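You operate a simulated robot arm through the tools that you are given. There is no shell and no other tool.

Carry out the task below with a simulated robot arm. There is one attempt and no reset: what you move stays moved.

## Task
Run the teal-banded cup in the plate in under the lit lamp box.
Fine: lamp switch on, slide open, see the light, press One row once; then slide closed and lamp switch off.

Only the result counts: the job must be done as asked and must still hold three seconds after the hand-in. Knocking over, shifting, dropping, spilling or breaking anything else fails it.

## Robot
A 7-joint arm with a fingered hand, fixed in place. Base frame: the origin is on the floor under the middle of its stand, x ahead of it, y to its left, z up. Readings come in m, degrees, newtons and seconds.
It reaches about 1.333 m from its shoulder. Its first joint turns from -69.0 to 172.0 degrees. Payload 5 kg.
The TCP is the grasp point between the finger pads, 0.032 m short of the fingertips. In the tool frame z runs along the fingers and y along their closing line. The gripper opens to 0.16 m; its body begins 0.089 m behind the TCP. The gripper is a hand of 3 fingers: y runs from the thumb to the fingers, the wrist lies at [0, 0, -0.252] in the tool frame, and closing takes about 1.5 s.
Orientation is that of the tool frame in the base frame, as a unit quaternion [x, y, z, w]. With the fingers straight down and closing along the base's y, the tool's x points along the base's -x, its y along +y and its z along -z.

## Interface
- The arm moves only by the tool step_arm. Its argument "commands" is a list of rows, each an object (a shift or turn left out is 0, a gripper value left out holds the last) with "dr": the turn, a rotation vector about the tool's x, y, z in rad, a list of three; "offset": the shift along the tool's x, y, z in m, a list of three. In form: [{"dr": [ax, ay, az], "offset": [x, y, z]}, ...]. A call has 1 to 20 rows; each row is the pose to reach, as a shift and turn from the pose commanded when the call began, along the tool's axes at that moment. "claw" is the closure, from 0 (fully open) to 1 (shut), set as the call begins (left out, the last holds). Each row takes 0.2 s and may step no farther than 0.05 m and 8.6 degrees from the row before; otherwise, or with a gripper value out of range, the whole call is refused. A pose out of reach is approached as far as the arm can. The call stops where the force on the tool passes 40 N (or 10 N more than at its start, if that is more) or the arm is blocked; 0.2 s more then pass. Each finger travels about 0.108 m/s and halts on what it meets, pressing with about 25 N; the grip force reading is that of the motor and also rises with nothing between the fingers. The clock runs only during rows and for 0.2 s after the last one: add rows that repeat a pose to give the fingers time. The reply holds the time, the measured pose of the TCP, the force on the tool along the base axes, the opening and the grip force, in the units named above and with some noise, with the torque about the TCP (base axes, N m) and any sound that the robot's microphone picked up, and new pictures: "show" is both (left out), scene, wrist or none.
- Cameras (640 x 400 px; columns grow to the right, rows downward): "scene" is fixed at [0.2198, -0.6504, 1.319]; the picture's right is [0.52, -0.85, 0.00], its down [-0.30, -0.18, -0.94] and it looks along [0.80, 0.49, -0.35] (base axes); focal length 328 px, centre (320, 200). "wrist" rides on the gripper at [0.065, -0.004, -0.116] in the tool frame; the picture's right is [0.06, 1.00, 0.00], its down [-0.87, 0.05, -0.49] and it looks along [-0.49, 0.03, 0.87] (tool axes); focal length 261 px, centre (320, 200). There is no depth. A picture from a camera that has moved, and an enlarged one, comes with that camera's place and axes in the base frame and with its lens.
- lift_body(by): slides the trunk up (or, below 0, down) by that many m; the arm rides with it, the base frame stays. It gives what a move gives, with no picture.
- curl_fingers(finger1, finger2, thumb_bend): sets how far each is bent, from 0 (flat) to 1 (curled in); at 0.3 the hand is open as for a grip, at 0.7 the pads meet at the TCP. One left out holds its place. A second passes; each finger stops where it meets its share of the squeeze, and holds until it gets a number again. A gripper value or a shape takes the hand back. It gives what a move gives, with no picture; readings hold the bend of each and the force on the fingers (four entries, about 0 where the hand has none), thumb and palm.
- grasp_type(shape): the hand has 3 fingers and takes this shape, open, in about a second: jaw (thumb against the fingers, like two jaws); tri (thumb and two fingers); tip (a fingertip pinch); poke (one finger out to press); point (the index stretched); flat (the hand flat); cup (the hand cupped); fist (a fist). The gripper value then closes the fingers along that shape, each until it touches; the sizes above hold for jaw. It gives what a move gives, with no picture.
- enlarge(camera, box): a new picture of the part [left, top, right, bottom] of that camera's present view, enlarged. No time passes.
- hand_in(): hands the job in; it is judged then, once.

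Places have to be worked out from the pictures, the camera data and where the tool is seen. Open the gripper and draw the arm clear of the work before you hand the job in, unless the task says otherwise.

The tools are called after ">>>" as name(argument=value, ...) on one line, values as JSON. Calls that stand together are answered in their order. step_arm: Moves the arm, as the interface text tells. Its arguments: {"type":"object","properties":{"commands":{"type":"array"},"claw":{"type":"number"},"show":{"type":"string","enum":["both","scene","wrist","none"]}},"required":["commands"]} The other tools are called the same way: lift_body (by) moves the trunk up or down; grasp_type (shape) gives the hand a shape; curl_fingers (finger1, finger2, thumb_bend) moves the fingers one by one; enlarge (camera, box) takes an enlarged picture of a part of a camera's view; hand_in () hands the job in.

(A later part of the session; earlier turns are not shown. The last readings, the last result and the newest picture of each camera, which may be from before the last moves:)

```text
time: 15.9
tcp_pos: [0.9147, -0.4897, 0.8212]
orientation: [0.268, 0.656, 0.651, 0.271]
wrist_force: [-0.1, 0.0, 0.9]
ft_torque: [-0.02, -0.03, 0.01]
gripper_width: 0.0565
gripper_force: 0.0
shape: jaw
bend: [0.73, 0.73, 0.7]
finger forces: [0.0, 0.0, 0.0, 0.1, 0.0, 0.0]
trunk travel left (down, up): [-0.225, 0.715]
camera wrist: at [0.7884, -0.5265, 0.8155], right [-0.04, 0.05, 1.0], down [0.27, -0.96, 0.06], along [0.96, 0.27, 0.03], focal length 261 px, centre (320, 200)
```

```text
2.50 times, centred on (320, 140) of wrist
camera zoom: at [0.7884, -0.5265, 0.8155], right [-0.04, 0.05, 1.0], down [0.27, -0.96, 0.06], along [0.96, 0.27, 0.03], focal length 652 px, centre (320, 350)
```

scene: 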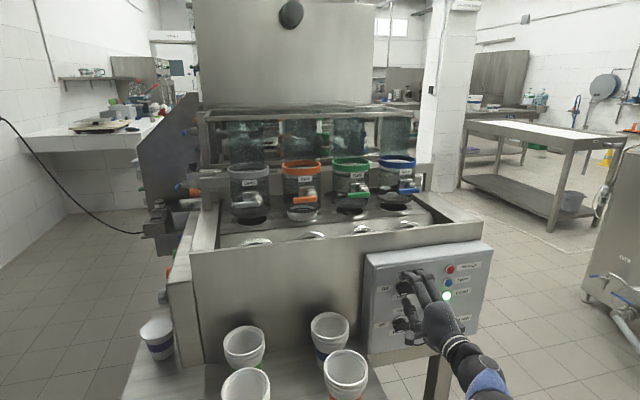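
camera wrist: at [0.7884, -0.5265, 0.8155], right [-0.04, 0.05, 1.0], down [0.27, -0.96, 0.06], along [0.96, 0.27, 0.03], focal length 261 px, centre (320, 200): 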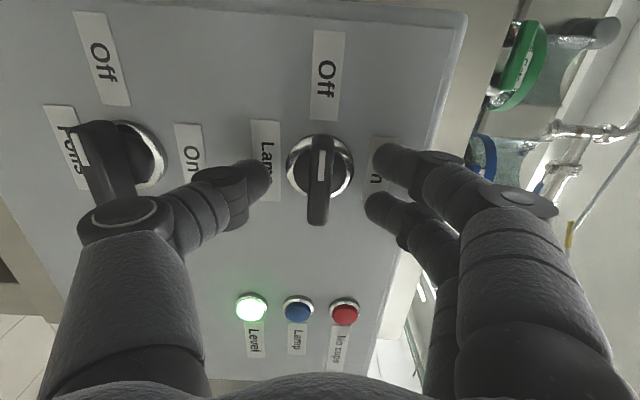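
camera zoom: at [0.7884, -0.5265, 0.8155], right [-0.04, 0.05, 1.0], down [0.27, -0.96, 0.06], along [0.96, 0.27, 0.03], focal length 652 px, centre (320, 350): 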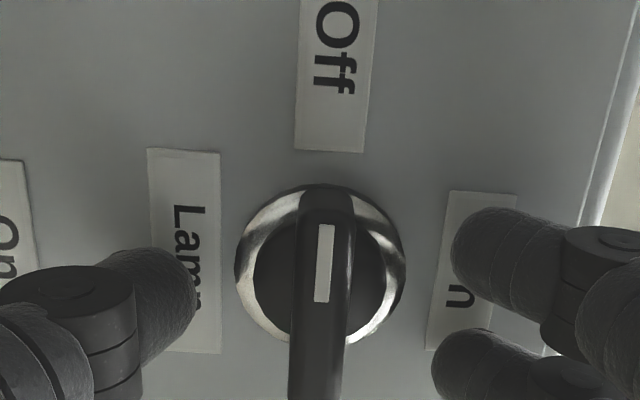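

The bar lies centred between thumb and fingers. I'll advance 8 mm more and close on the bar.

>>> step_arm(commands=[{"offset": [0, 0, 0.008]}, {"offset": [0, 0, 0.008]}], show="none")

>>> step_arm(commands=[{"offset": [0, 0, 0]}, {"offset": [0, 0, 0]}, {"offset": [0, 0, 0]}, {"offset": [0, 0, 0]}, {"offset": [0, 0, 0]}], claw=1.0, show="both")

>>> enlarge(camera="wrist", box=[216, 60, 424, 220])

```text
time: 16.6
tcp_pos: [0.9226, -0.4859, 0.8195]
orientation: [0.27, 0.656, 0.651, 0.271]
wrist_force: [-35.3, -29.0, -1.8]
ft_torque: [-0.19, 0.17, 0.12]
gripper_width: 0.0258
gripper_force: 23.1
shape: jaw
bend: [0.76, 0.76, 0.73]
finger forces: [16.3, 16.1, 0.1, 0.1, 40.2, 0.0]
trunk travel left (down, up): [-0.225, 0.715]
stopped in row 2: the force on the tool passed its limit at 44 N (the readings are from after the stop); the commanded pose is now the measured one
```

```text
time: 17.8
tcp_pos: [0.9223, -0.4861, 0.8212]
orientation: [0.269, 0.655, 0.652, 0.271]
wrist_force: [-19.3, -37.8, -6.7]
ft_torque: [-0.41, 0.33, -0.38]
gripper_width: 0.0231
gripper_force: 25.0
shape: jaw
bend: [0.75, 0.75, 0.73]
finger forces: [15.0, 14.7, 0.0, 0.0, 43.1, 0.0]
trunk travel left (down, up): [-0.225, 0.715]
camera wrist: at [0.795, -0.5229, 0.8157], right [-0.04, 0.05, 1.0], down [0.27, -0.96, 0.06], along [0.96, 0.27, 0.03], focal length 261 px, centre (320, 200)
```

scene: 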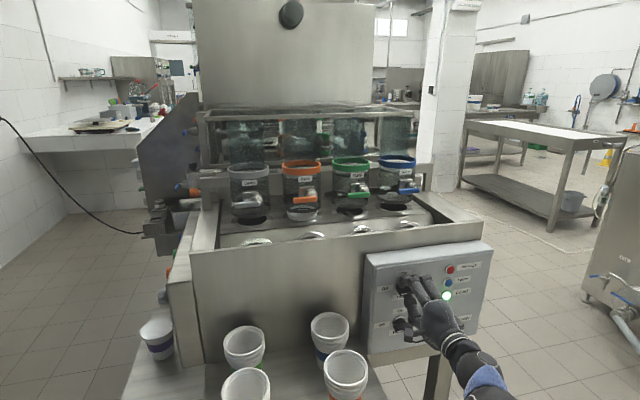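
wrist: 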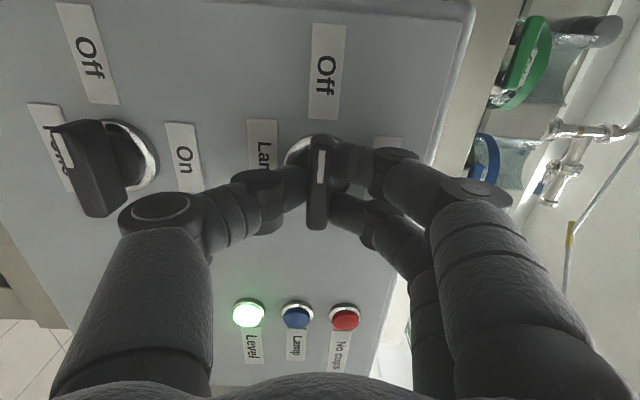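

```text
2.50 times, centred on (320, 140) of wrist
camera zoom: at [0.795, -0.5229, 0.8157], right [-0.04, 0.05, 1.0], down [0.27, -0.96, 0.06], along [0.96, 0.27, 0.03], focal length 652 px, centre (320, 350)
```

zoom: 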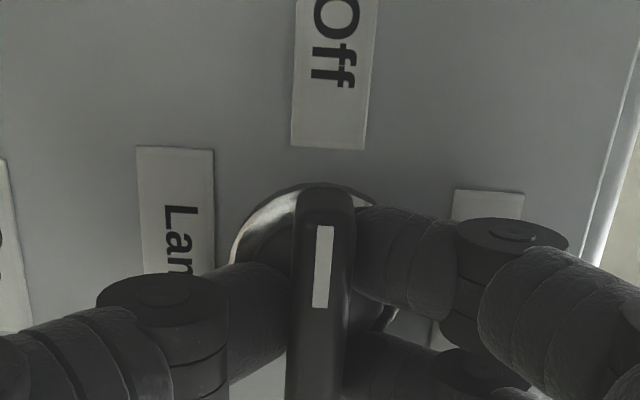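

The fingers hold the bar, but the fingertips press on the panel with about 42 N. I'll back off a few millimetres to relieve that while keeping the grip.

>>> step_arm(commands=[{"offset": [0, 0, -0.002]}, {"offset": [0, 0, -0.004]}, {"offset": [0, 0, -0.004]}], show="wrist")

```text
time: 18.6
tcp_pos: [0.9195, -0.4866, 0.8208]
orientation: [0.269, 0.656, 0.651, 0.271]
wrist_force: [2.5, -21.9, -3.3]
ft_torque: [-0.08, 0.01, -0.39]
gripper_width: 0.0208
gripper_force: 24.9
shape: jaw
bend: [0.74, 0.74, 0.73]
finger forces: [10.2, 11.0, 0.1, 0.0, 27.8, 0.1]
trunk travel left (down, up): [-0.225, 0.715]
camera wrist: at [0.7941, -0.5232, 0.8155], right [-0.04, 0.05, 1.0], down [0.27, -0.96, 0.06], along [0.96, 0.27, 0.03], focal length 261 px, centre (320, 200)
```

wrist: 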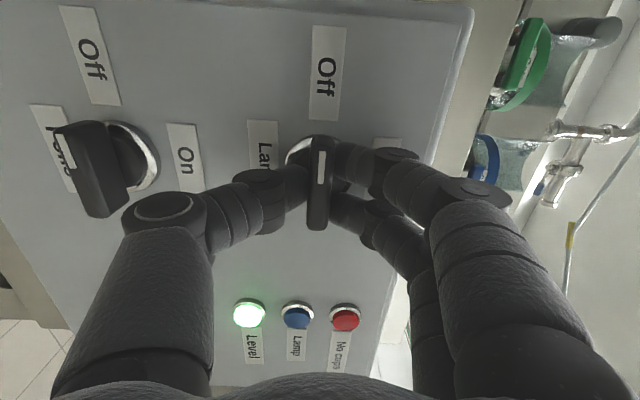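

Still about 14 N into the panel and 17 N sideways. I'll ease off slightly more, then turn the bar clockwise (towards On) in small steps.

>>> step_arm(commands=[{"offset": [-0.0015, 0, -0.002]}, {"offset": [-0.0015, 0, -0.002], "dr": [0, 0, 0.1]}, {"offset": [-0.0015, 0, -0.002], "dr": [0, 0, 0.2]}, {"offset": [-0.0015, 0, -0.002], "dr": [0, 0, 0.3]}], show="wrist")

```text
time: 19.6
tcp_pos: [0.9202, -0.4885, 0.8191]
orientation: [0.365, 0.609, 0.684, 0.168]
wrist_force: [7.6, 2.3, -6.8]
ft_torque: [-0.1, 0.0, -0.09]
gripper_width: 0.0174
gripper_force: 24.7
shape: jaw
bend: [0.73, 0.73, 0.72]
finger forces: [4.7, 6.0, 0.0, 0.1, 16.7, 0.1]
trunk travel left (down, up): [-0.225, 0.715]
camera wrist: at [0.7943, -0.5259, 0.8345], right [0.17, -0.16, 0.97], down [0.25, -0.95, -0.2], along [0.95, 0.28, -0.12], focal length 261 px, centre (320, 200)
```

wrist: 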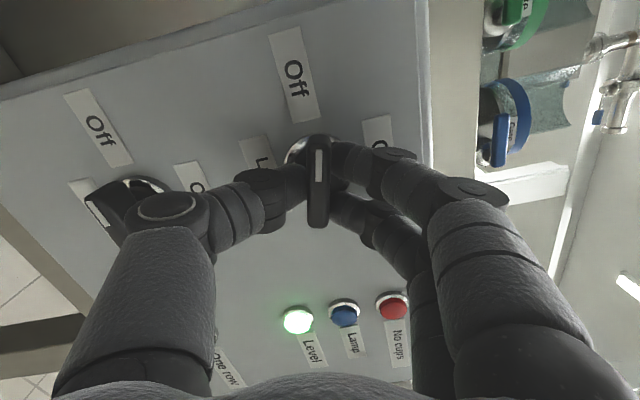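

The bar is turning with the hand at low torque. I'll continue the rotation to the full 90°.

>>> step_arm(commands=[{"dr": [0, 0, 0.13]}, {"dr": [0, 0, 0.26]}, {"dr": [0, 0, 0.39]}, {"dr": [0, 0, 0.52]}, {"dr": [0, 0, 0.65]}], show="wrist")

```text
time: 20.8
tcp_pos: [0.9198, -0.4884, 0.8195]
orientation: [0.541, 0.46, 0.702, -0.059]
wrist_force: [-2.0, 5.0, -18.9]
ft_torque: [-0.38, 0.14, 0.11]
gripper_width: 0.0176
gripper_force: 25.3
shape: jaw
bend: [0.74, 0.73, 0.71]
finger forces: [3.1, 4.1, 0.1, 0.1, 22.9, 0.0]
trunk travel left (down, up): [-0.225, 0.715]
camera wrist: at [0.8104, -0.5423, 0.869], right [0.55, -0.54, 0.63], down [0.04, -0.74, -0.67], along [0.83, 0.4, -0.39], focal length 261 px, centre (320, 200)
```

wrist: 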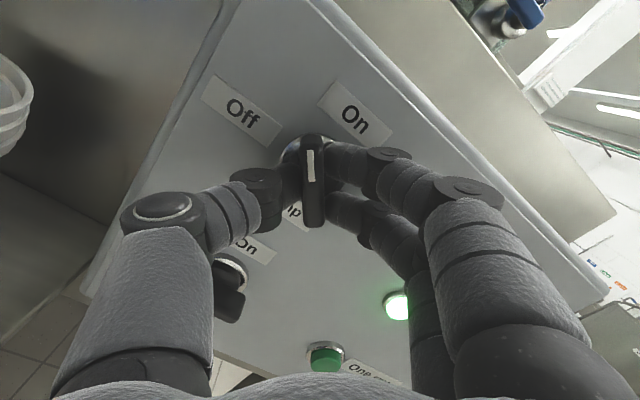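

It is past 54° with 19 N pushing the hand down, so the axis is a bit lower than my grip. I'll shift down 3 mm and complete the turn.

>>> step_arm(commands=[{"offset": [-0.0024, -0.0017, 0]}, {"offset": [-0.0024, -0.0017, 0], "dr": [0, 0, 0.13]}, {"offset": [-0.0024, -0.0017, 0], "dr": [0, 0, 0.26]}, {"offset": [-0.0024, -0.0017, 0], "dr": [0, 0, 0.39]}, {"offset": [-0.0024, -0.0017, 0], "dr": [0, 0, 0.52]}, {"offset": [-0.0024, -0.0017, 0], "dr": [0, 0, 0.62]}], show="both")

>>> enlarge(camera="scene", box=[342, 230, 534, 350])

```text
time: 22.1
tcp_pos: [0.9196, -0.4879, 0.8165]
orientation: [0.655, 0.274, 0.651, -0.27]
wrist_force: [-14.4, 10.6, -21.4]
ft_torque: [-0.43, 0.07, 0.36]
gripper_width: 0.018
gripper_force: 25.1
shape: jaw
bend: [0.74, 0.74, 0.71]
finger forces: [2.6, 3.6, 0.0, 0.0, 25.9, 0.0]
trunk travel left (down, up): [-0.225, 0.715]
camera wrist: at [0.8361, -0.5676, 0.881], right [0.71, -0.7, 0.07], down [-0.31, -0.39, -0.87], along [0.63, 0.59, -0.5], focal length 261 px, centre (320, 200)
```

scene: 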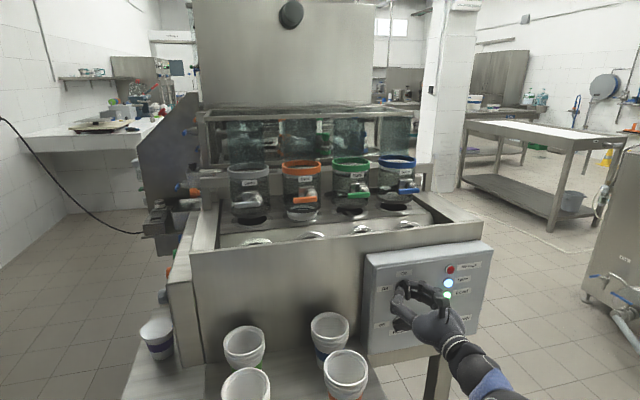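
wrist: 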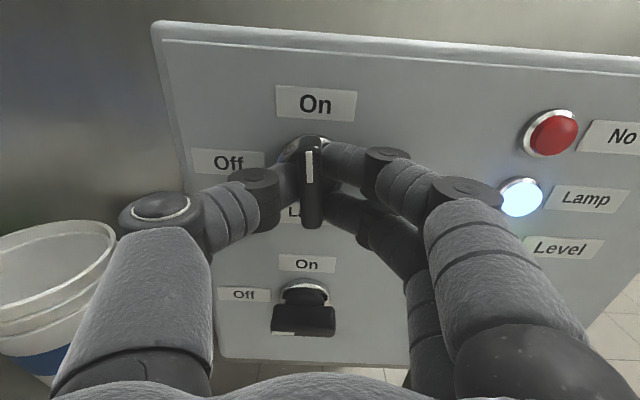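

```text
3.33 times, centred on (438, 290) of scene
camera zoom: at [0.2198, -0.6504, 1.319], right [0.52, -0.85, 0.0], down [-0.3, -0.18, -0.94], along [0.8, 0.49, -0.35], focal length 1092 px, centre (-73, -100)
```

zoom: 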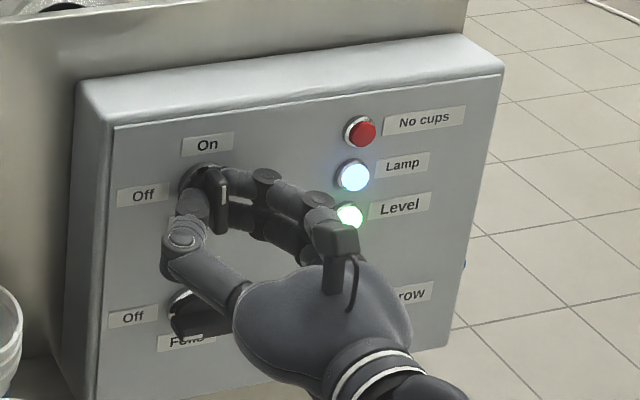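

The blue Lamp indicator is lit, so the switch is On. I'll open the fingers moderately and then withdraw straight back.

>>> step_arm(commands=[{"offset": [0, 0, 0]}, {"offset": [0, 0, 0]}, {"offset": [0, 0, 0]}], claw=0.65, show="wrist")

```text
time: 22.9
tcp_pos: [0.9183, -0.4901, 0.8185]
orientation: [0.654, 0.273, 0.653, -0.269]
wrist_force: [-1.4, -1.6, 1.2]
ft_torque: [-0.01, -0.08, -0.13]
gripper_width: 0.0556
gripper_force: 0.0
shape: jaw
bend: [0.73, 0.73, 0.7]
finger forces: [2.3, 0.7, 0.0, 0.0, 0.1, 0.0]
trunk travel left (down, up): [-0.225, 0.715]
camera wrist: at [0.8352, -0.5688, 0.8834], right [0.71, -0.7, 0.07], down [-0.31, -0.39, -0.87], along [0.64, 0.59, -0.49], focal length 261 px, centre (320, 200)
```

wrist: 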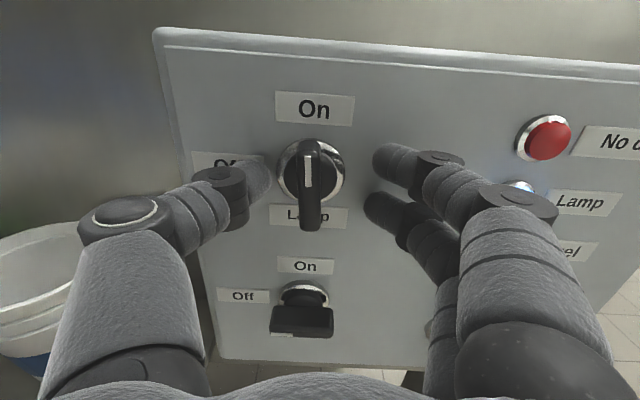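

The switch stays upright at On. I'll withdraw straight back 0.2 m and check.

>>> step_arm(commands=[{"offset": [0, 0, -0.04]}, {"offset": [0, 0, -0.08]}, {"offset": [0, 0, -0.12]}, {"offset": [0, 0, -0.16]}, {"offset": [0, 0, -0.2]}], show="both")

>>> enlarge(camera="scene", box=[342, 230, 534, 350])

>>> enlarge(camera="scene", box=[180, 140, 340, 240])

```text
time: 24.1
tcp_pos: [0.7799, -0.6287, 0.819]
orientation: [0.653, 0.275, 0.651, -0.27]
wrist_force: [0.6, 0.6, 0.1]
ft_torque: [0.03, -0.01, 0.0]
gripper_width: 0.0559
gripper_force: 0.1
shape: jaw
bend: [0.73, 0.73, 0.7]
finger forces: [0.1, 0.0, 0.0, 0.0, 0.0, 0.1]
trunk travel left (down, up): [-0.225, 0.715]
camera wrist: at [0.6962, -0.7083, 0.8846], right [0.71, -0.7, 0.07], down [-0.31, -0.39, -0.87], along [0.63, 0.59, -0.5], focal length 261 px, centre (320, 200)
```

scene: 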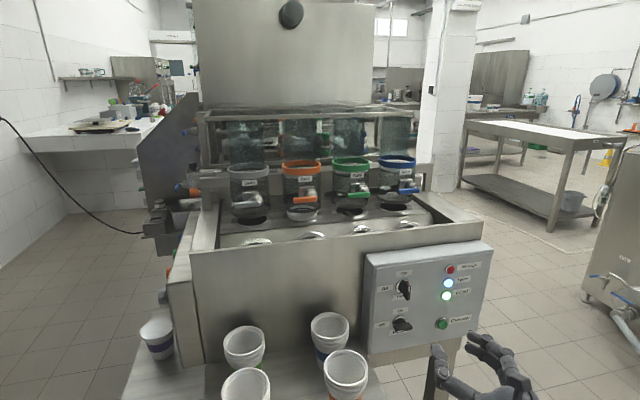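
wrist: 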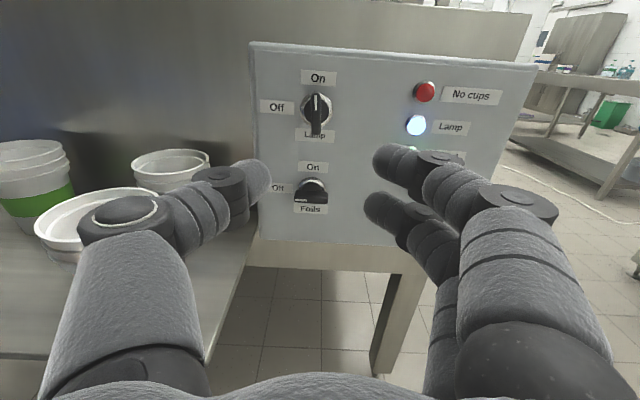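

```text
3.33 times, centred on (438, 290) of scene
camera zoom: at [0.2198, -0.6504, 1.319], right [0.52, -0.85, 0.0], down [-0.3, -0.18, -0.94], along [0.8, 0.49, -0.35], focal length 1092 px, centre (-73, -100)
```

zoom: 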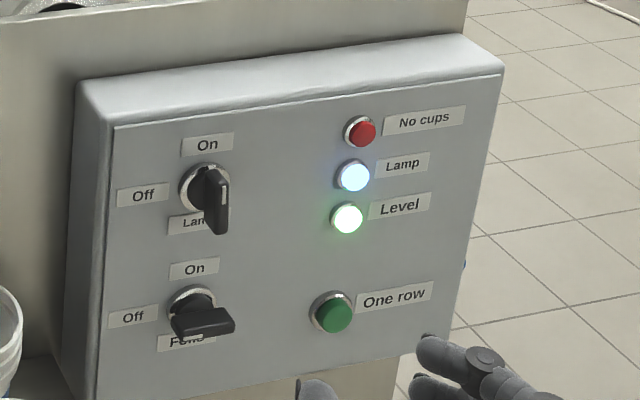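

```text
4.00 times, centred on (260, 190) of scene
camera zoom: at [0.2198, -0.6504, 1.319], right [0.52, -0.85, 0.0], down [-0.3, -0.18, -0.94], along [0.8, 0.49, -0.35], focal length 1310 px, centre (560, 240)
```

zoom: 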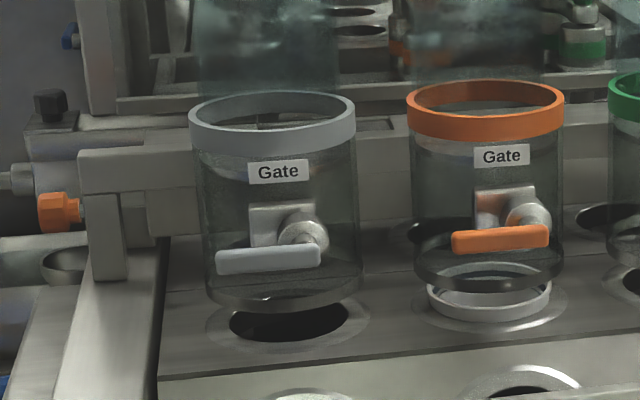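

Lamp indicator on, and the switches look right. Next I raise the trunk to carry the hand over the machine to the slide knob.

>>> lift_body(by=0.38)

```text
time: 27.8
tcp_pos: [0.7786, -0.6301, 1.1994]
orientation: [0.654, 0.273, 0.652, -0.268]
wrist_force: [-0.3, -0.2, -0.6]
ft_torque: [-0.02, 0.02, -0.04]
gripper_width: 0.0556
gripper_force: 0.0
shape: jaw
bend: [0.73, 0.73, 0.7]
finger forces: [0.0, 0.1, 0.0, 0.1, 0.1, 0.0]
trunk travel left (down, up): [-0.605, 0.335]
```

The hand is at z 1.20. I'll carry it across above the jars while turning to point down and inward (tilted 35°), with the closing line along the machine's depth direction.

>>> step_arm(commands=[{"offset": [0.0026, -0.0331, 0.0287], "dr": [0.045, -0.0866, -0.0866]}, {"offset": [0.0053, -0.0662, 0.0573], "dr": [0.09, -0.1731, -0.1731]}, {"offset": [0.0079, -0.0994, 0.086], "dr": [0.1349, -0.2597, -0.2597]}, {"offset": [0.0105, -0.1325, 0.1146], "dr": [0.1799, -0.3462, -0.3462]}, {"offset": [0.0132, -0.1656, 0.1433], "dr": [0.2249, -0.4328, -0.4328]}, {"offset": [0.0158, -0.1987, 0.1719], "dr": [0.2699, -0.5194, -0.5194]}, {"offset": [0.0184, -0.2318, 0.2006], "dr": [0.3149, -0.6059, -0.6059]}, {"offset": [0.021, -0.265, 0.2293], "dr": [0.3598, -0.6925, -0.6925]}, {"offset": [0.0237, -0.2981, 0.2579], "dr": [0.4048, -0.779, -0.779]}, {"offset": [0.0263, -0.3312, 0.2866], "dr": [0.4498, -0.8656, -0.8656]}, {"offset": [0.0289, -0.3643, 0.3152], "dr": [0.4948, -0.9522, -0.9522]}, {"offset": [0.0316, -0.3974, 0.3439], "dr": [0.5398, -1.0387, -1.0387]}, {"offset": [0.0342, -0.4306, 0.3726], "dr": [0.5847, -1.1253, -1.1253]}, {"offset": [0.0368, -0.4637, 0.4012], "dr": [0.6297, -1.2118, -1.2118]}, {"offset": [0.0395, -0.4968, 0.4299], "dr": [0.6747, -1.2984, -1.2984]}, {"offset": [0.0421, -0.5299, 0.4585], "dr": [0.7197, -1.385, -1.385]}, {"offset": [0.0447, -0.563, 0.4872], "dr": [0.7647, -1.4715, -1.4715]}, {"offset": [0.0473, -0.5962, 0.5159], "dr": [0.8096, -1.5581, -1.5581]}, {"offset": [0.05, -0.6293, 0.5445], "dr": [0.8546, -1.6447, -1.6447]}], show="both")

```text
time: 31.8
tcp_pos: [0.7231, 0.1908, 1.2498]
orientation: [0.371, 0.88, -0.114, 0.275]
wrist_force: [-0.8, 0.6, 1.4]
ft_torque: [-0.02, -0.02, -0.01]
gripper_width: 0.0557
gripper_force: 0.0
shape: jaw
bend: [0.73, 0.73, 0.7]
finger forces: [0.1, 0.0, 0.0, 0.1, 0.1, 0.0]
trunk travel left (down, up): [-0.605, 0.335]
camera wrist: at [0.6387, 0.2725, 1.3057], right [0.68, 0.73, -0.03], down [0.34, -0.28, 0.9], along [0.65, -0.62, -0.44], focal length 261 px, centre (320, 200)
```

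scene: 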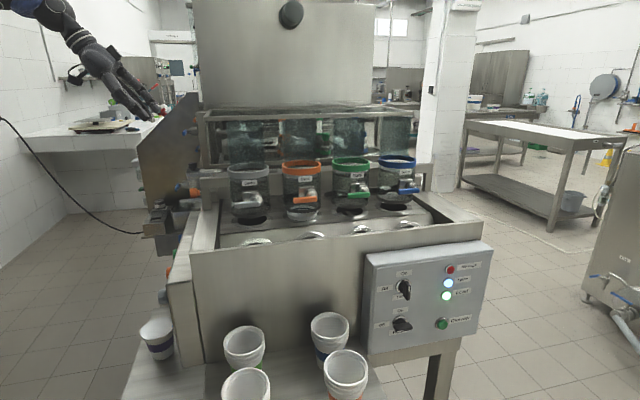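
wrist: 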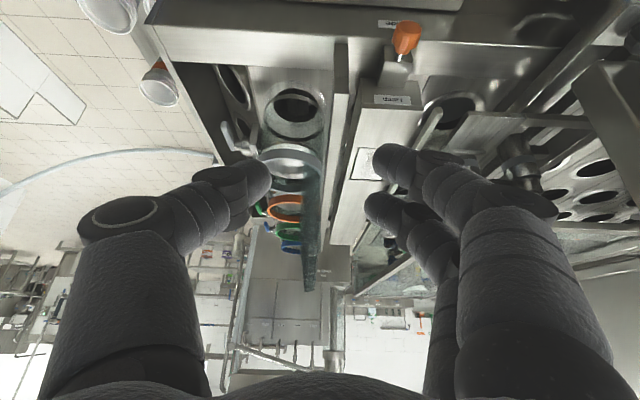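

The tool is oriented as wanted. I'll enlarge around the knob and post to plan the grasp clearances.

>>> enlarge(camera="wrist", box=[310, 0, 470, 100])

>>> enlarge(camera="scene", box=[160, 150, 260, 212])

```text
4.00 times, centred on (390, 50) of wrist
camera zoom: at [0.6387, 0.2725, 1.3057], right [0.68, 0.73, -0.03], down [0.34, -0.28, 0.9], along [0.65, -0.62, -0.44], focal length 1043 px, centre (40, 800)
```

zoom: 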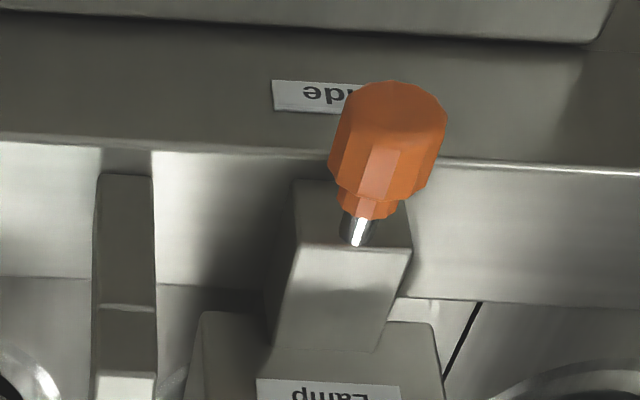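

```text
6.40 times, centred on (210, 181) of scene
camera zoom: at [0.2198, -0.6504, 1.319], right [0.52, -0.85, 0.0], down [-0.3, -0.18, -0.94], along [0.8, 0.49, -0.35], focal length 2097 px, centre (1024, 322)
```

zoom: 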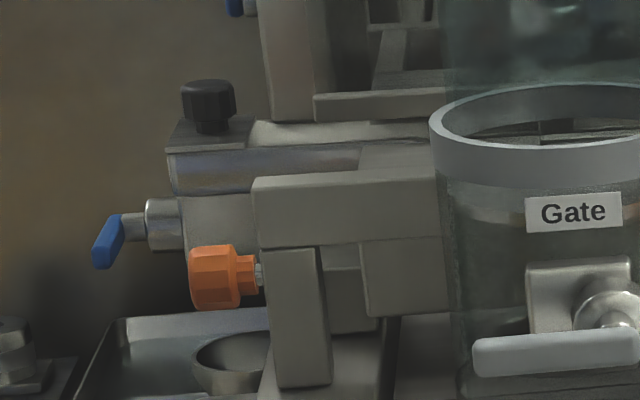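

Triangulating from both cameras puts the knob body at (0.852, 0.2095, 0.977), about 33 mm across, overhanging the outer edge of the rail (rail top z≈0.952). The gate beam end is at a greater depth inside, so my tilted approach clears it. I'll move to a pre-grasp 0.1 m back along the fingers.

>>> step_arm(commands=[{"offset": [0.0161, 0.0173, 0.0264]}, {"offset": [0.0321, 0.0346, 0.0527]}, {"offset": [0.0482, 0.0519, 0.079]}, {"offset": [0.0643, 0.0692, 0.1054]}, {"offset": [0.0803, 0.0865, 0.1318]}, {"offset": [0.0964, 0.1038, 0.1581]}, {"offset": [0.0964, 0.1038, 0.1581]}], claw=0.55, show="both")

>>> enlarge(camera="wrist", box=[220, 60, 420, 220])

>>> enlarge(camera="scene", box=[130, 120, 260, 220])

```text
time: 33.4
tcp_pos: [0.796, 0.254, 1.0573]
orientation: [0.361, 0.882, -0.116, 0.281]
wrist_force: [0.2, 0.6, 0.8]
ft_torque: [0.04, -0.03, 0.0]
gripper_width: 0.0717
gripper_force: 0.1
shape: jaw
bend: [0.73, 0.73, 0.7]
finger forces: [0.0, 0.0, 0.1, 0.1, 0.0, 0.0]
out of reach, approached as far as the arm can: row 6, 7
trunk travel left (down, up): [-0.605, 0.335]
camera wrist: at [0.7082, 0.3352, 1.1121], right [0.66, 0.75, -0.04], down [0.34, -0.26, 0.9], along [0.67, -0.61, -0.43], focal length 261 px, centre (320, 200)
```

scene: 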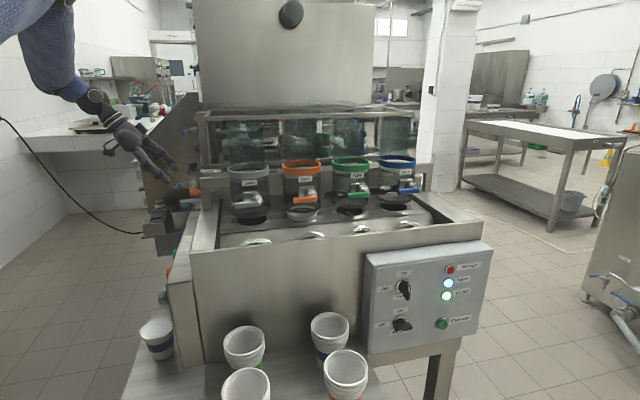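
wrist: 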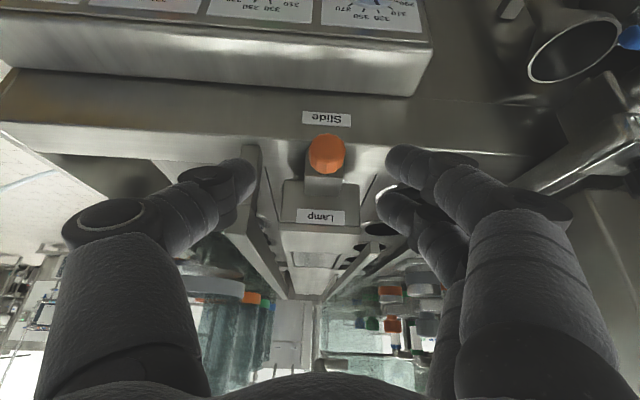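

```text
2.50 times, centred on (320, 140) of wrist
camera zoom: at [0.7082, 0.3352, 1.1121], right [0.66, 0.75, -0.04], down [0.34, -0.26, 0.9], along [0.67, -0.61, -0.43], focal length 652 px, centre (320, 350)
```

zoom: 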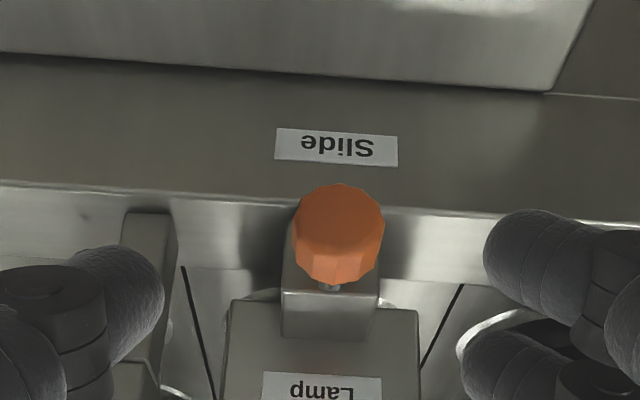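

```text
4.00 times, centred on (195, 170) of scene
camera zoom: at [0.2198, -0.6504, 1.319], right [0.52, -0.85, 0.0], down [-0.3, -0.18, -0.94], along [0.8, 0.49, -0.35], focal length 1310 px, centre (820, 320)
```

zoom: 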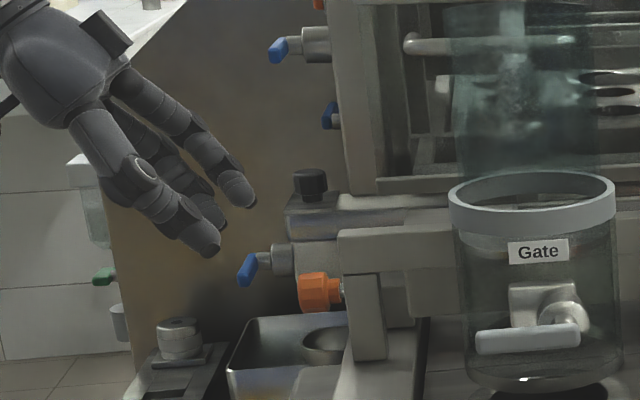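

The last pose was just outside the arm's reach, so I'll change the body height: raise the arm 0.15 m relative to the trunk, then lower the trunk by the same amount.

>>> step_arm(commands=[{"offset": [-0.0217, 0, -0.0306]}, {"offset": [-0.0434, 0, -0.0612]}, {"offset": [-0.0651, 0, -0.0919]}, {"offset": [-0.0869, 0, -0.1225]}], show="none")

>>> lift_body(by=-0.15)

>>> step_arm(commands=[{"offset": [0, 0, 0]}], show="both")

```text
time: 34.5
tcp_pos: [0.7982, 0.2233, 1.1081]
orientation: [0.368, 0.895, -0.138, 0.211]
wrist_force: [0.1, 0.0, 0.5]
ft_torque: [0.0, -0.03, 0.01]
gripper_width: 0.0714
gripper_force: 0.1
shape: jaw
bend: [0.73, 0.73, 0.7]
finger forces: [0.1, 0.1, 0.0, 0.1, 0.0, 0.1]
out of reach, approached as far as the arm can: row 2, 3, 4
trunk travel left (down, up): [-0.605, 0.335]
stopped in row 4: the arm was blocked; the commanded pose is now the measured one
```

```text
time: 36.3
tcp_pos: [0.7991, 0.2248, 0.9612]
orientation: [0.368, 0.895, -0.137, 0.213]
wrist_force: [1.1, 0.1, 0.6]
ft_torque: [0.01, -0.02, 0.0]
gripper_width: 0.0714
gripper_force: 0.2
shape: jaw
bend: [0.73, 0.73, 0.7]
finger forces: [0.1, 0.1, 0.0, 0.0, 0.0, 0.0]
trunk travel left (down, up): [-0.455, 0.485]
```

```text
time: 36.7
tcp_pos: [0.7992, 0.2237, 0.9616]
orientation: [0.367, 0.895, -0.136, 0.212]
wrist_force: [-0.1, 0.1, -0.1]
ft_torque: [0.0, -0.01, 0.02]
gripper_width: 0.0715
gripper_force: 0.1
shape: jaw
bend: [0.73, 0.73, 0.7]
finger forces: [0.0, 0.1, 0.0, 0.1, 0.0, 0.0]
trunk travel left (down, up): [-0.455, 0.485]
camera wrist: at [0.7235, 0.3062, 1.0301], right [0.67, 0.73, -0.12], down [0.46, -0.29, 0.84], along [0.58, -0.62, -0.53], focal length 261 px, centre (320, 200)
```

scene: 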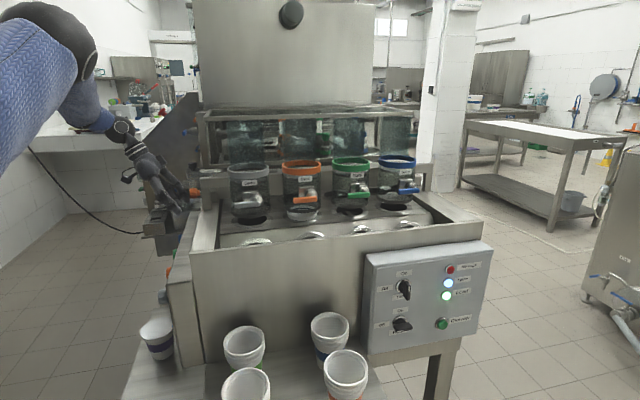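
wrist: 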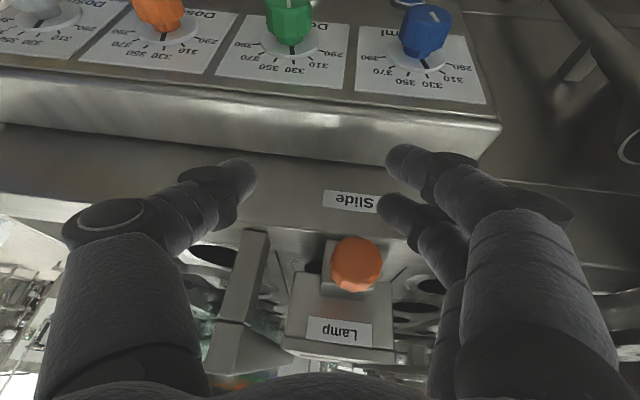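

The upward arm move was blocked and the trunk came down anyway, so the hand is now just outboard of the knob at z 0.961, touching nothing. I'll raise the trunk 0.06 to regain clearance and look at the reachable orientation from there.

>>> lift_body(by=0.06)

```text
time: 37.7
tcp_pos: [0.8004, 0.2234, 1.02]
orientation: [0.369, 0.895, -0.136, 0.211]
wrist_force: [0.0, 0.4, -0.3]
ft_torque: [-0.01, 0.01, -0.01]
gripper_width: 0.0715
gripper_force: 0.0
shape: jaw
bend: [0.73, 0.73, 0.7]
finger forces: [0.1, 0.0, 0.1, 0.0, 0.1, 0.1]
trunk travel left (down, up): [-0.515, 0.425]
```

From here the knob is only about 5 cm away. First I'll shift 27 mm along the depth direction to centre the knob between thumb and fingers, staying outboard.

>>> step_arm(commands=[{"offset": [-0.0004, 0.0135, -0.0012]}, {"offset": [-0.0008, 0.0269, -0.0023]}], show="wrist")

```text
time: 38.3
tcp_pos: [0.8215, 0.2273, 1.0246]
orientation: [0.374, 0.894, -0.13, 0.21]
wrist_force: [0.0, -1.0, 0.1]
ft_torque: [0.01, 0.0, 0.04]
gripper_width: 0.0714
gripper_force: 0.0
shape: jaw
bend: [0.73, 0.73, 0.7]
finger forces: [0.0, 0.1, 0.0, 0.0, 0.0, 0.0]
out of reach, approached as far as the arm can: row 2
trunk travel left (down, up): [-0.515, 0.425]
camera wrist: at [0.7461, 0.3078, 1.095], right [0.68, 0.72, -0.1], down [0.45, -0.31, 0.84], along [0.57, -0.62, -0.54], focal length 261 px, centre (320, 200)
```

wrist: 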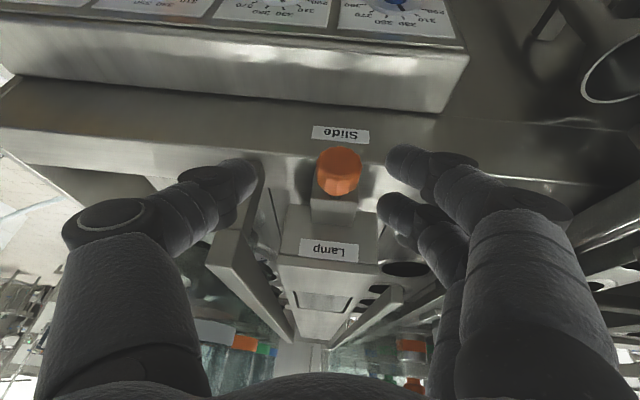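

The knob now lies between the thumb and fingers. I'll take a half step towards it and check where the arm really goes.

>>> step_arm(commands=[{"offset": [-0.0024, 0.0064, 0.0235]}, {"offset": [-0.0024, 0.0064, 0.0235]}], show="wrist")

```text
time: 38.9
tcp_pos: [0.8274, 0.2275, 1.0009]
orientation: [0.368, 0.895, -0.138, 0.213]
wrist_force: [0.0, 0.1, -0.5]
ft_torque: [-0.01, -0.03, 0.03]
gripper_width: 0.0715
gripper_force: 0.0
shape: jaw
bend: [0.73, 0.73, 0.7]
finger forces: [0.0, 0.0, 0.1, 0.0, 0.1, 0.1]
trunk travel left (down, up): [-0.515, 0.425]
camera wrist: at [0.7525, 0.3098, 1.0694], right [0.68, 0.73, -0.12], down [0.46, -0.29, 0.84], along [0.58, -0.62, -0.53], focal length 261 px, centre (320, 200)
```

wrist: 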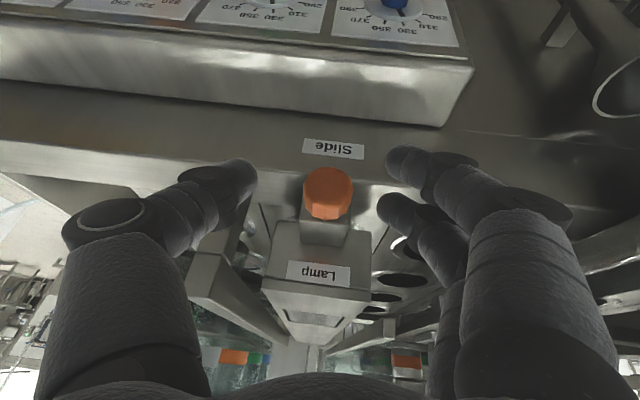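

Now within reach, with the knob at tool offset (-0.015, 0.007, 0.035). I'll advance so the knob sits between the finger pads.

>>> step_arm(commands=[{"offset": [-0.004, 0.0072, 0.007]}, {"offset": [-0.008, 0.0072, 0.014]}, {"offset": [-0.0121, 0.0072, 0.0209]}, {"offset": [-0.0121, 0.0072, 0.0209]}], show="both")

>>> enlarge(camera="wrist", box=[220, 100, 420, 260])

>>> enlarge(camera="scene", box=[130, 120, 260, 220])

```text
time: 39.9
tcp_pos: [0.8451, 0.2198, 0.9862]
orientation: [0.366, 0.896, -0.137, 0.213]
wrist_force: [-0.1, 0.5, 0.1]
ft_torque: [-0.01, 0.02, -0.01]
gripper_width: 0.0716
gripper_force: 0.0
shape: jaw
bend: [0.73, 0.73, 0.7]
finger forces: [0.0, 0.0, 0.1, 0.0, 0.0, 0.0]
trunk travel left (down, up): [-0.515, 0.425]
camera wrist: at [0.769, 0.3019, 1.0546], right [0.67, 0.73, -0.12], down [0.46, -0.28, 0.84], along [0.58, -0.62, -0.52], focal length 261 px, centre (320, 200)
```

scene: 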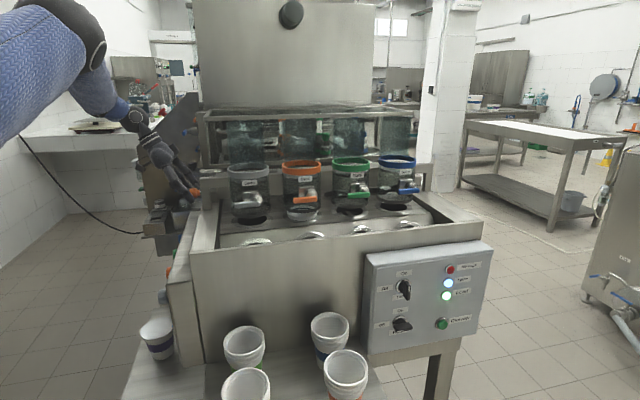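
wrist: 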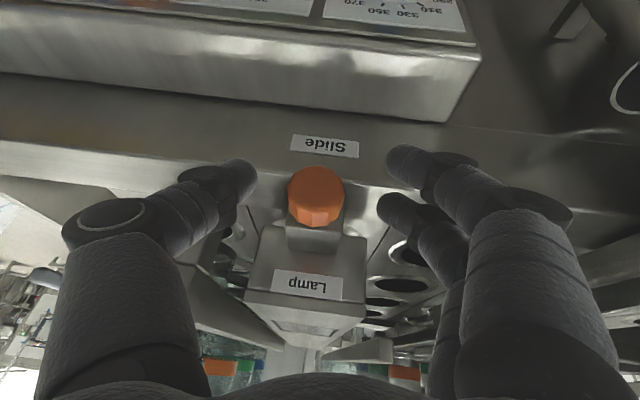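

```text
2.50 times, centred on (320, 180) of wrist
camera zoom: at [0.769, 0.3019, 1.0546], right [0.67, 0.73, -0.12], down [0.46, -0.28, 0.84], along [0.58, -0.62, -0.52], focal length 652 px, centre (320, 250)
```

zoom: 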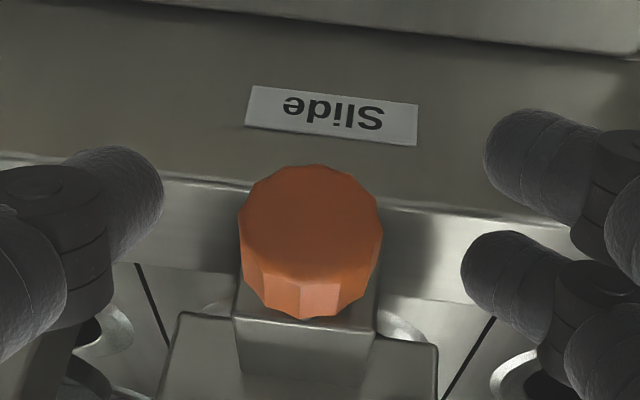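

```text
4.00 times, centred on (195, 170) of scene
camera zoom: at [0.2198, -0.6504, 1.319], right [0.52, -0.85, 0.0], down [-0.3, -0.18, -0.94], along [0.8, 0.49, -0.35], focal length 1310 px, centre (820, 320)
```

zoom: 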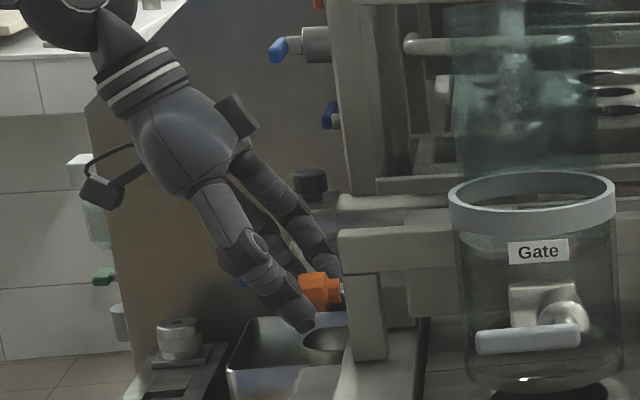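

The knob is centred between the pads. I'll close on it gently and read the grip.

>>> step_arm(commands=[{"offset": [0, 0, 0]}, {"offset": [0, 0, 0]}, {"offset": [0, 0, 0]}, {"offset": [0, 0, 0]}], claw=0.9, show="wrist")

>>> enlarge(camera="wrist", box=[220, 100, 420, 260])

```text
time: 40.9
tcp_pos: [0.8454, 0.2194, 0.9858]
orientation: [0.366, 0.896, -0.138, 0.212]
wrist_force: [-5.9, -1.4, -6.3]
ft_torque: [0.04, 0.18, 0.19]
gripper_width: 0.0193
gripper_force: 24.9
shape: jaw
bend: [0.72, 0.72, 0.7]
finger forces: [12.5, 11.2, 0.0, 0.0, 23.9, 0.1]
trunk travel left (down, up): [-0.515, 0.425]
camera wrist: at [0.769, 0.3016, 1.0541], right [0.67, 0.73, -0.12], down [0.46, -0.28, 0.84], along [0.58, -0.62, -0.52], focal length 261 px, centre (320, 200)
```

wrist: 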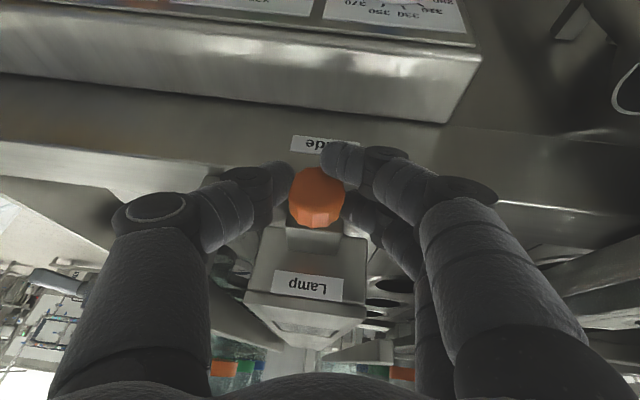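

```text
2.50 times, centred on (320, 180) of wrist
camera zoom: at [0.769, 0.3016, 1.0541], right [0.67, 0.73, -0.12], down [0.46, -0.28, 0.84], along [0.58, -0.62, -0.52], focal length 652 px, centre (320, 250)
```

zoom: 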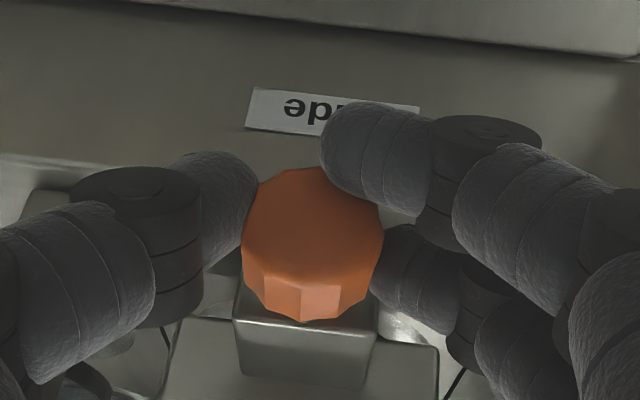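

The knob is firmly gripped (about 24 N). I'll pull it outward along the slide's axis in 1 cm steps.

>>> step_arm(commands=[{"offset": [0.0088, 0, -0.0048]}, {"offset": [0.0175, 0, -0.0096]}, {"offset": [0.0262, 0, -0.0144]}], show="wrist")

```text
time: 41.7
tcp_pos: [0.8235, 0.2385, 0.9863]
orientation: [0.365, 0.896, -0.134, 0.214]
wrist_force: [0.7, 0.8, -7.1]
ft_torque: [0.17, -0.02, 0.32]
gripper_width: 0.0175
gripper_force: 24.4
shape: jaw
bend: [0.73, 0.72, 0.7]
finger forces: [12.1, 15.1, 0.1, 0.1, 20.9, 0.0]
out of reach, approached as far as the arm can: row 3
trunk travel left (down, up): [-0.515, 0.425]
camera wrist: at [0.7465, 0.3197, 1.0548], right [0.67, 0.73, -0.11], down [0.46, -0.29, 0.84], along [0.59, -0.62, -0.53], focal length 261 px, centre (320, 200)
```

wrist: 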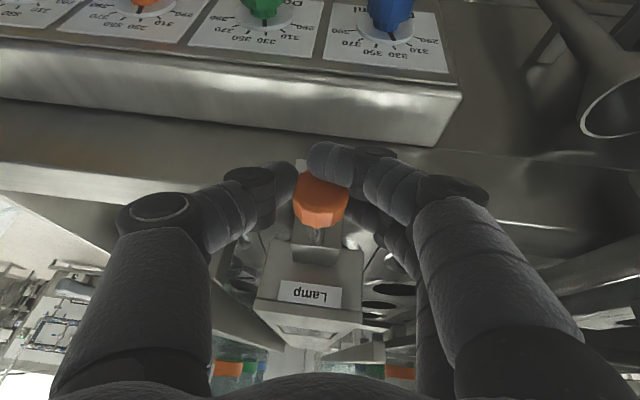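

The slide moved about 29 mm before the arm's reach limit. I'll inspect the lamp box window and surroundings to see whether it is open.

>>> enlarge(camera="wrist", box=[240, 150, 400, 350])

>>> enlarge(camera="scene", box=[160, 100, 420, 230])

```text
2.00 times, centred on (320, 250) of wrist
camera zoom: at [0.7465, 0.3197, 1.0548], right [0.67, 0.73, -0.11], down [0.46, -0.29, 0.84], along [0.59, -0.62, -0.53], focal length 521 px, centre (320, 100)
```

zoom: 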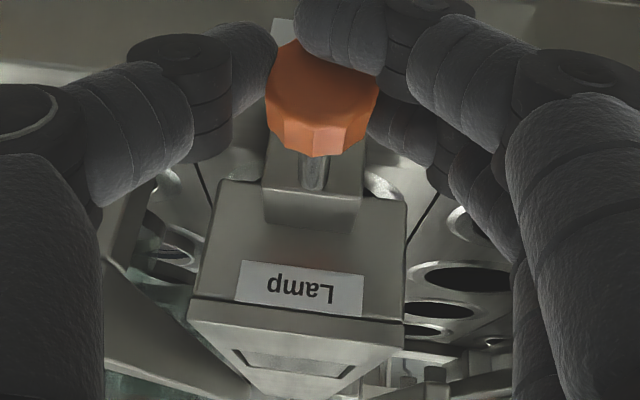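

```text
2.46 times, centred on (290, 165) of scene
camera zoom: at [0.2198, -0.6504, 1.319], right [0.52, -0.85, 0.0], down [-0.3, -0.18, -0.94], along [0.8, 0.49, -0.35], focal length 806 px, centre (394, 286)
```

zoom: 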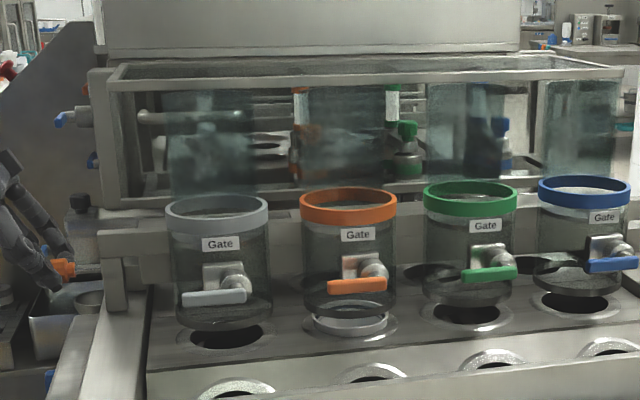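

The slide still moves freely and isn't at a stop yet. I'll tilt the hand towards vertical about the grip (pivoting on the knob) to gain reach, then pull further.

>>> step_arm(commands=[{"dr": [0, 0.12, 0]}, {"dr": [0, 0.24, 0]}, {"dr": [0, 0.36, 0]}], show="wrist")

```text
time: 42.5
tcp_pos: [0.8235, 0.2359, 0.9853]
orientation: [0.384, 0.919, -0.069, 0.05]
wrist_force: [-2.1, -5.0, 5.9]
ft_torque: [-0.13, -0.16, 0.28]
gripper_width: 0.0171
gripper_force: 25.1
shape: jaw
bend: [0.74, 0.73, 0.71]
finger forces: [0.0, 15.5, 0.1, 0.0, 21.4, 0.0]
trunk travel left (down, up): [-0.515, 0.425]
camera wrist: at [0.7714, 0.2976, 1.0902], right [0.67, 0.74, -0.1], down [0.63, -0.49, 0.6], along [0.4, -0.47, -0.79], focal length 261 px, centre (320, 200)
```

wrist: 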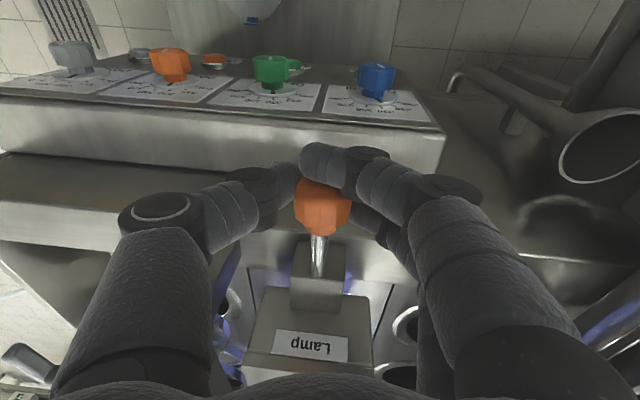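

Blue light glints are now showing under the lamp box, so the slide is opening with the lamp lit. I'll continue the pull in 1 cm steps to its end stop.

>>> step_arm(commands=[{"offset": [0.0099, -0.0001, -0.0014]}, {"offset": [0.0198, -0.0002, -0.0029]}, {"offset": [0.0296, -0.0004, -0.0043]}], show="both")

>>> enlarge(camera="wrist", box=[200, 130, 440, 400])

```text
time: 43.3
tcp_pos: [0.8017, 0.2548, 0.985]
orientation: [0.386, 0.919, -0.069, 0.049]
wrist_force: [6.1, -14.0, 2.2]
ft_torque: [-0.29, -0.06, 0.22]
gripper_width: 0.0178
gripper_force: 25.3
shape: jaw
bend: [0.74, 0.72, 0.71]
finger forces: [0.1, 11.9, 0.1, 0.0, 19.1, 0.1]
trunk travel left (down, up): [-0.515, 0.425]
camera wrist: at [0.751, 0.3167, 1.0881], right [0.67, 0.74, -0.1], down [0.63, -0.49, 0.61], along [0.4, -0.47, -0.79], focal length 261 px, centre (320, 200)
```

scene: 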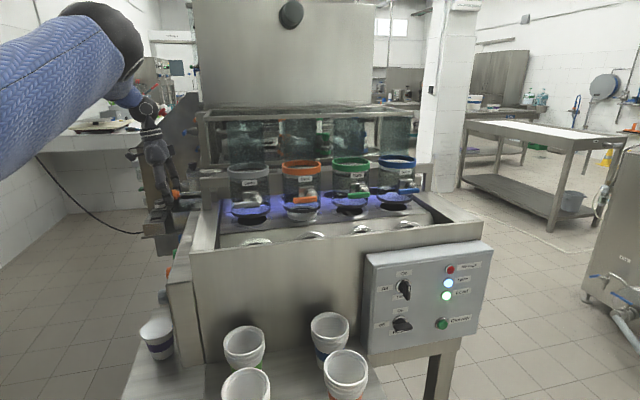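
wrist: 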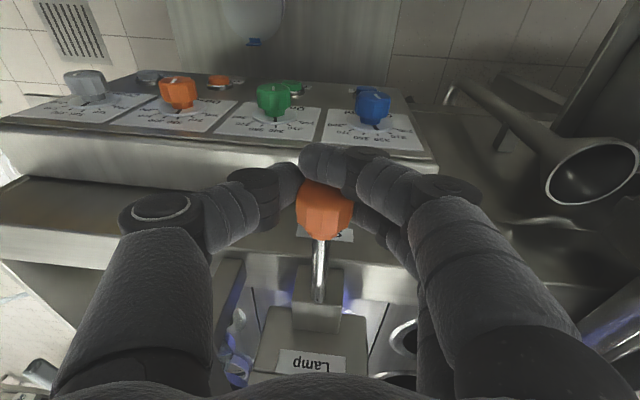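

```text
1.48 times, centred on (320, 265) of wrist
camera zoom: at [0.751, 0.3167, 1.0881], right [0.67, 0.74, -0.1], down [0.63, -0.49, 0.61], along [0.4, -0.47, -0.79], focal length 386 px, centre (320, 104)
```

zoom: 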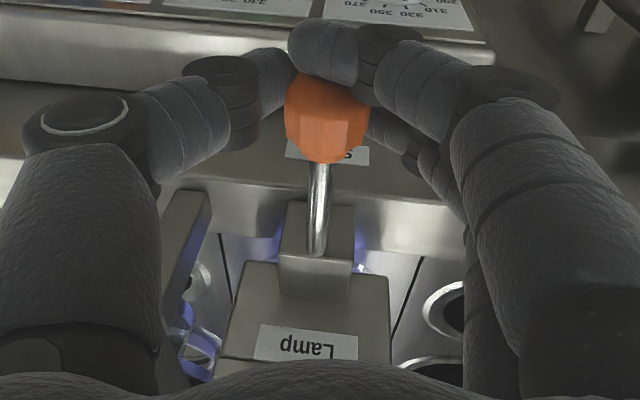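

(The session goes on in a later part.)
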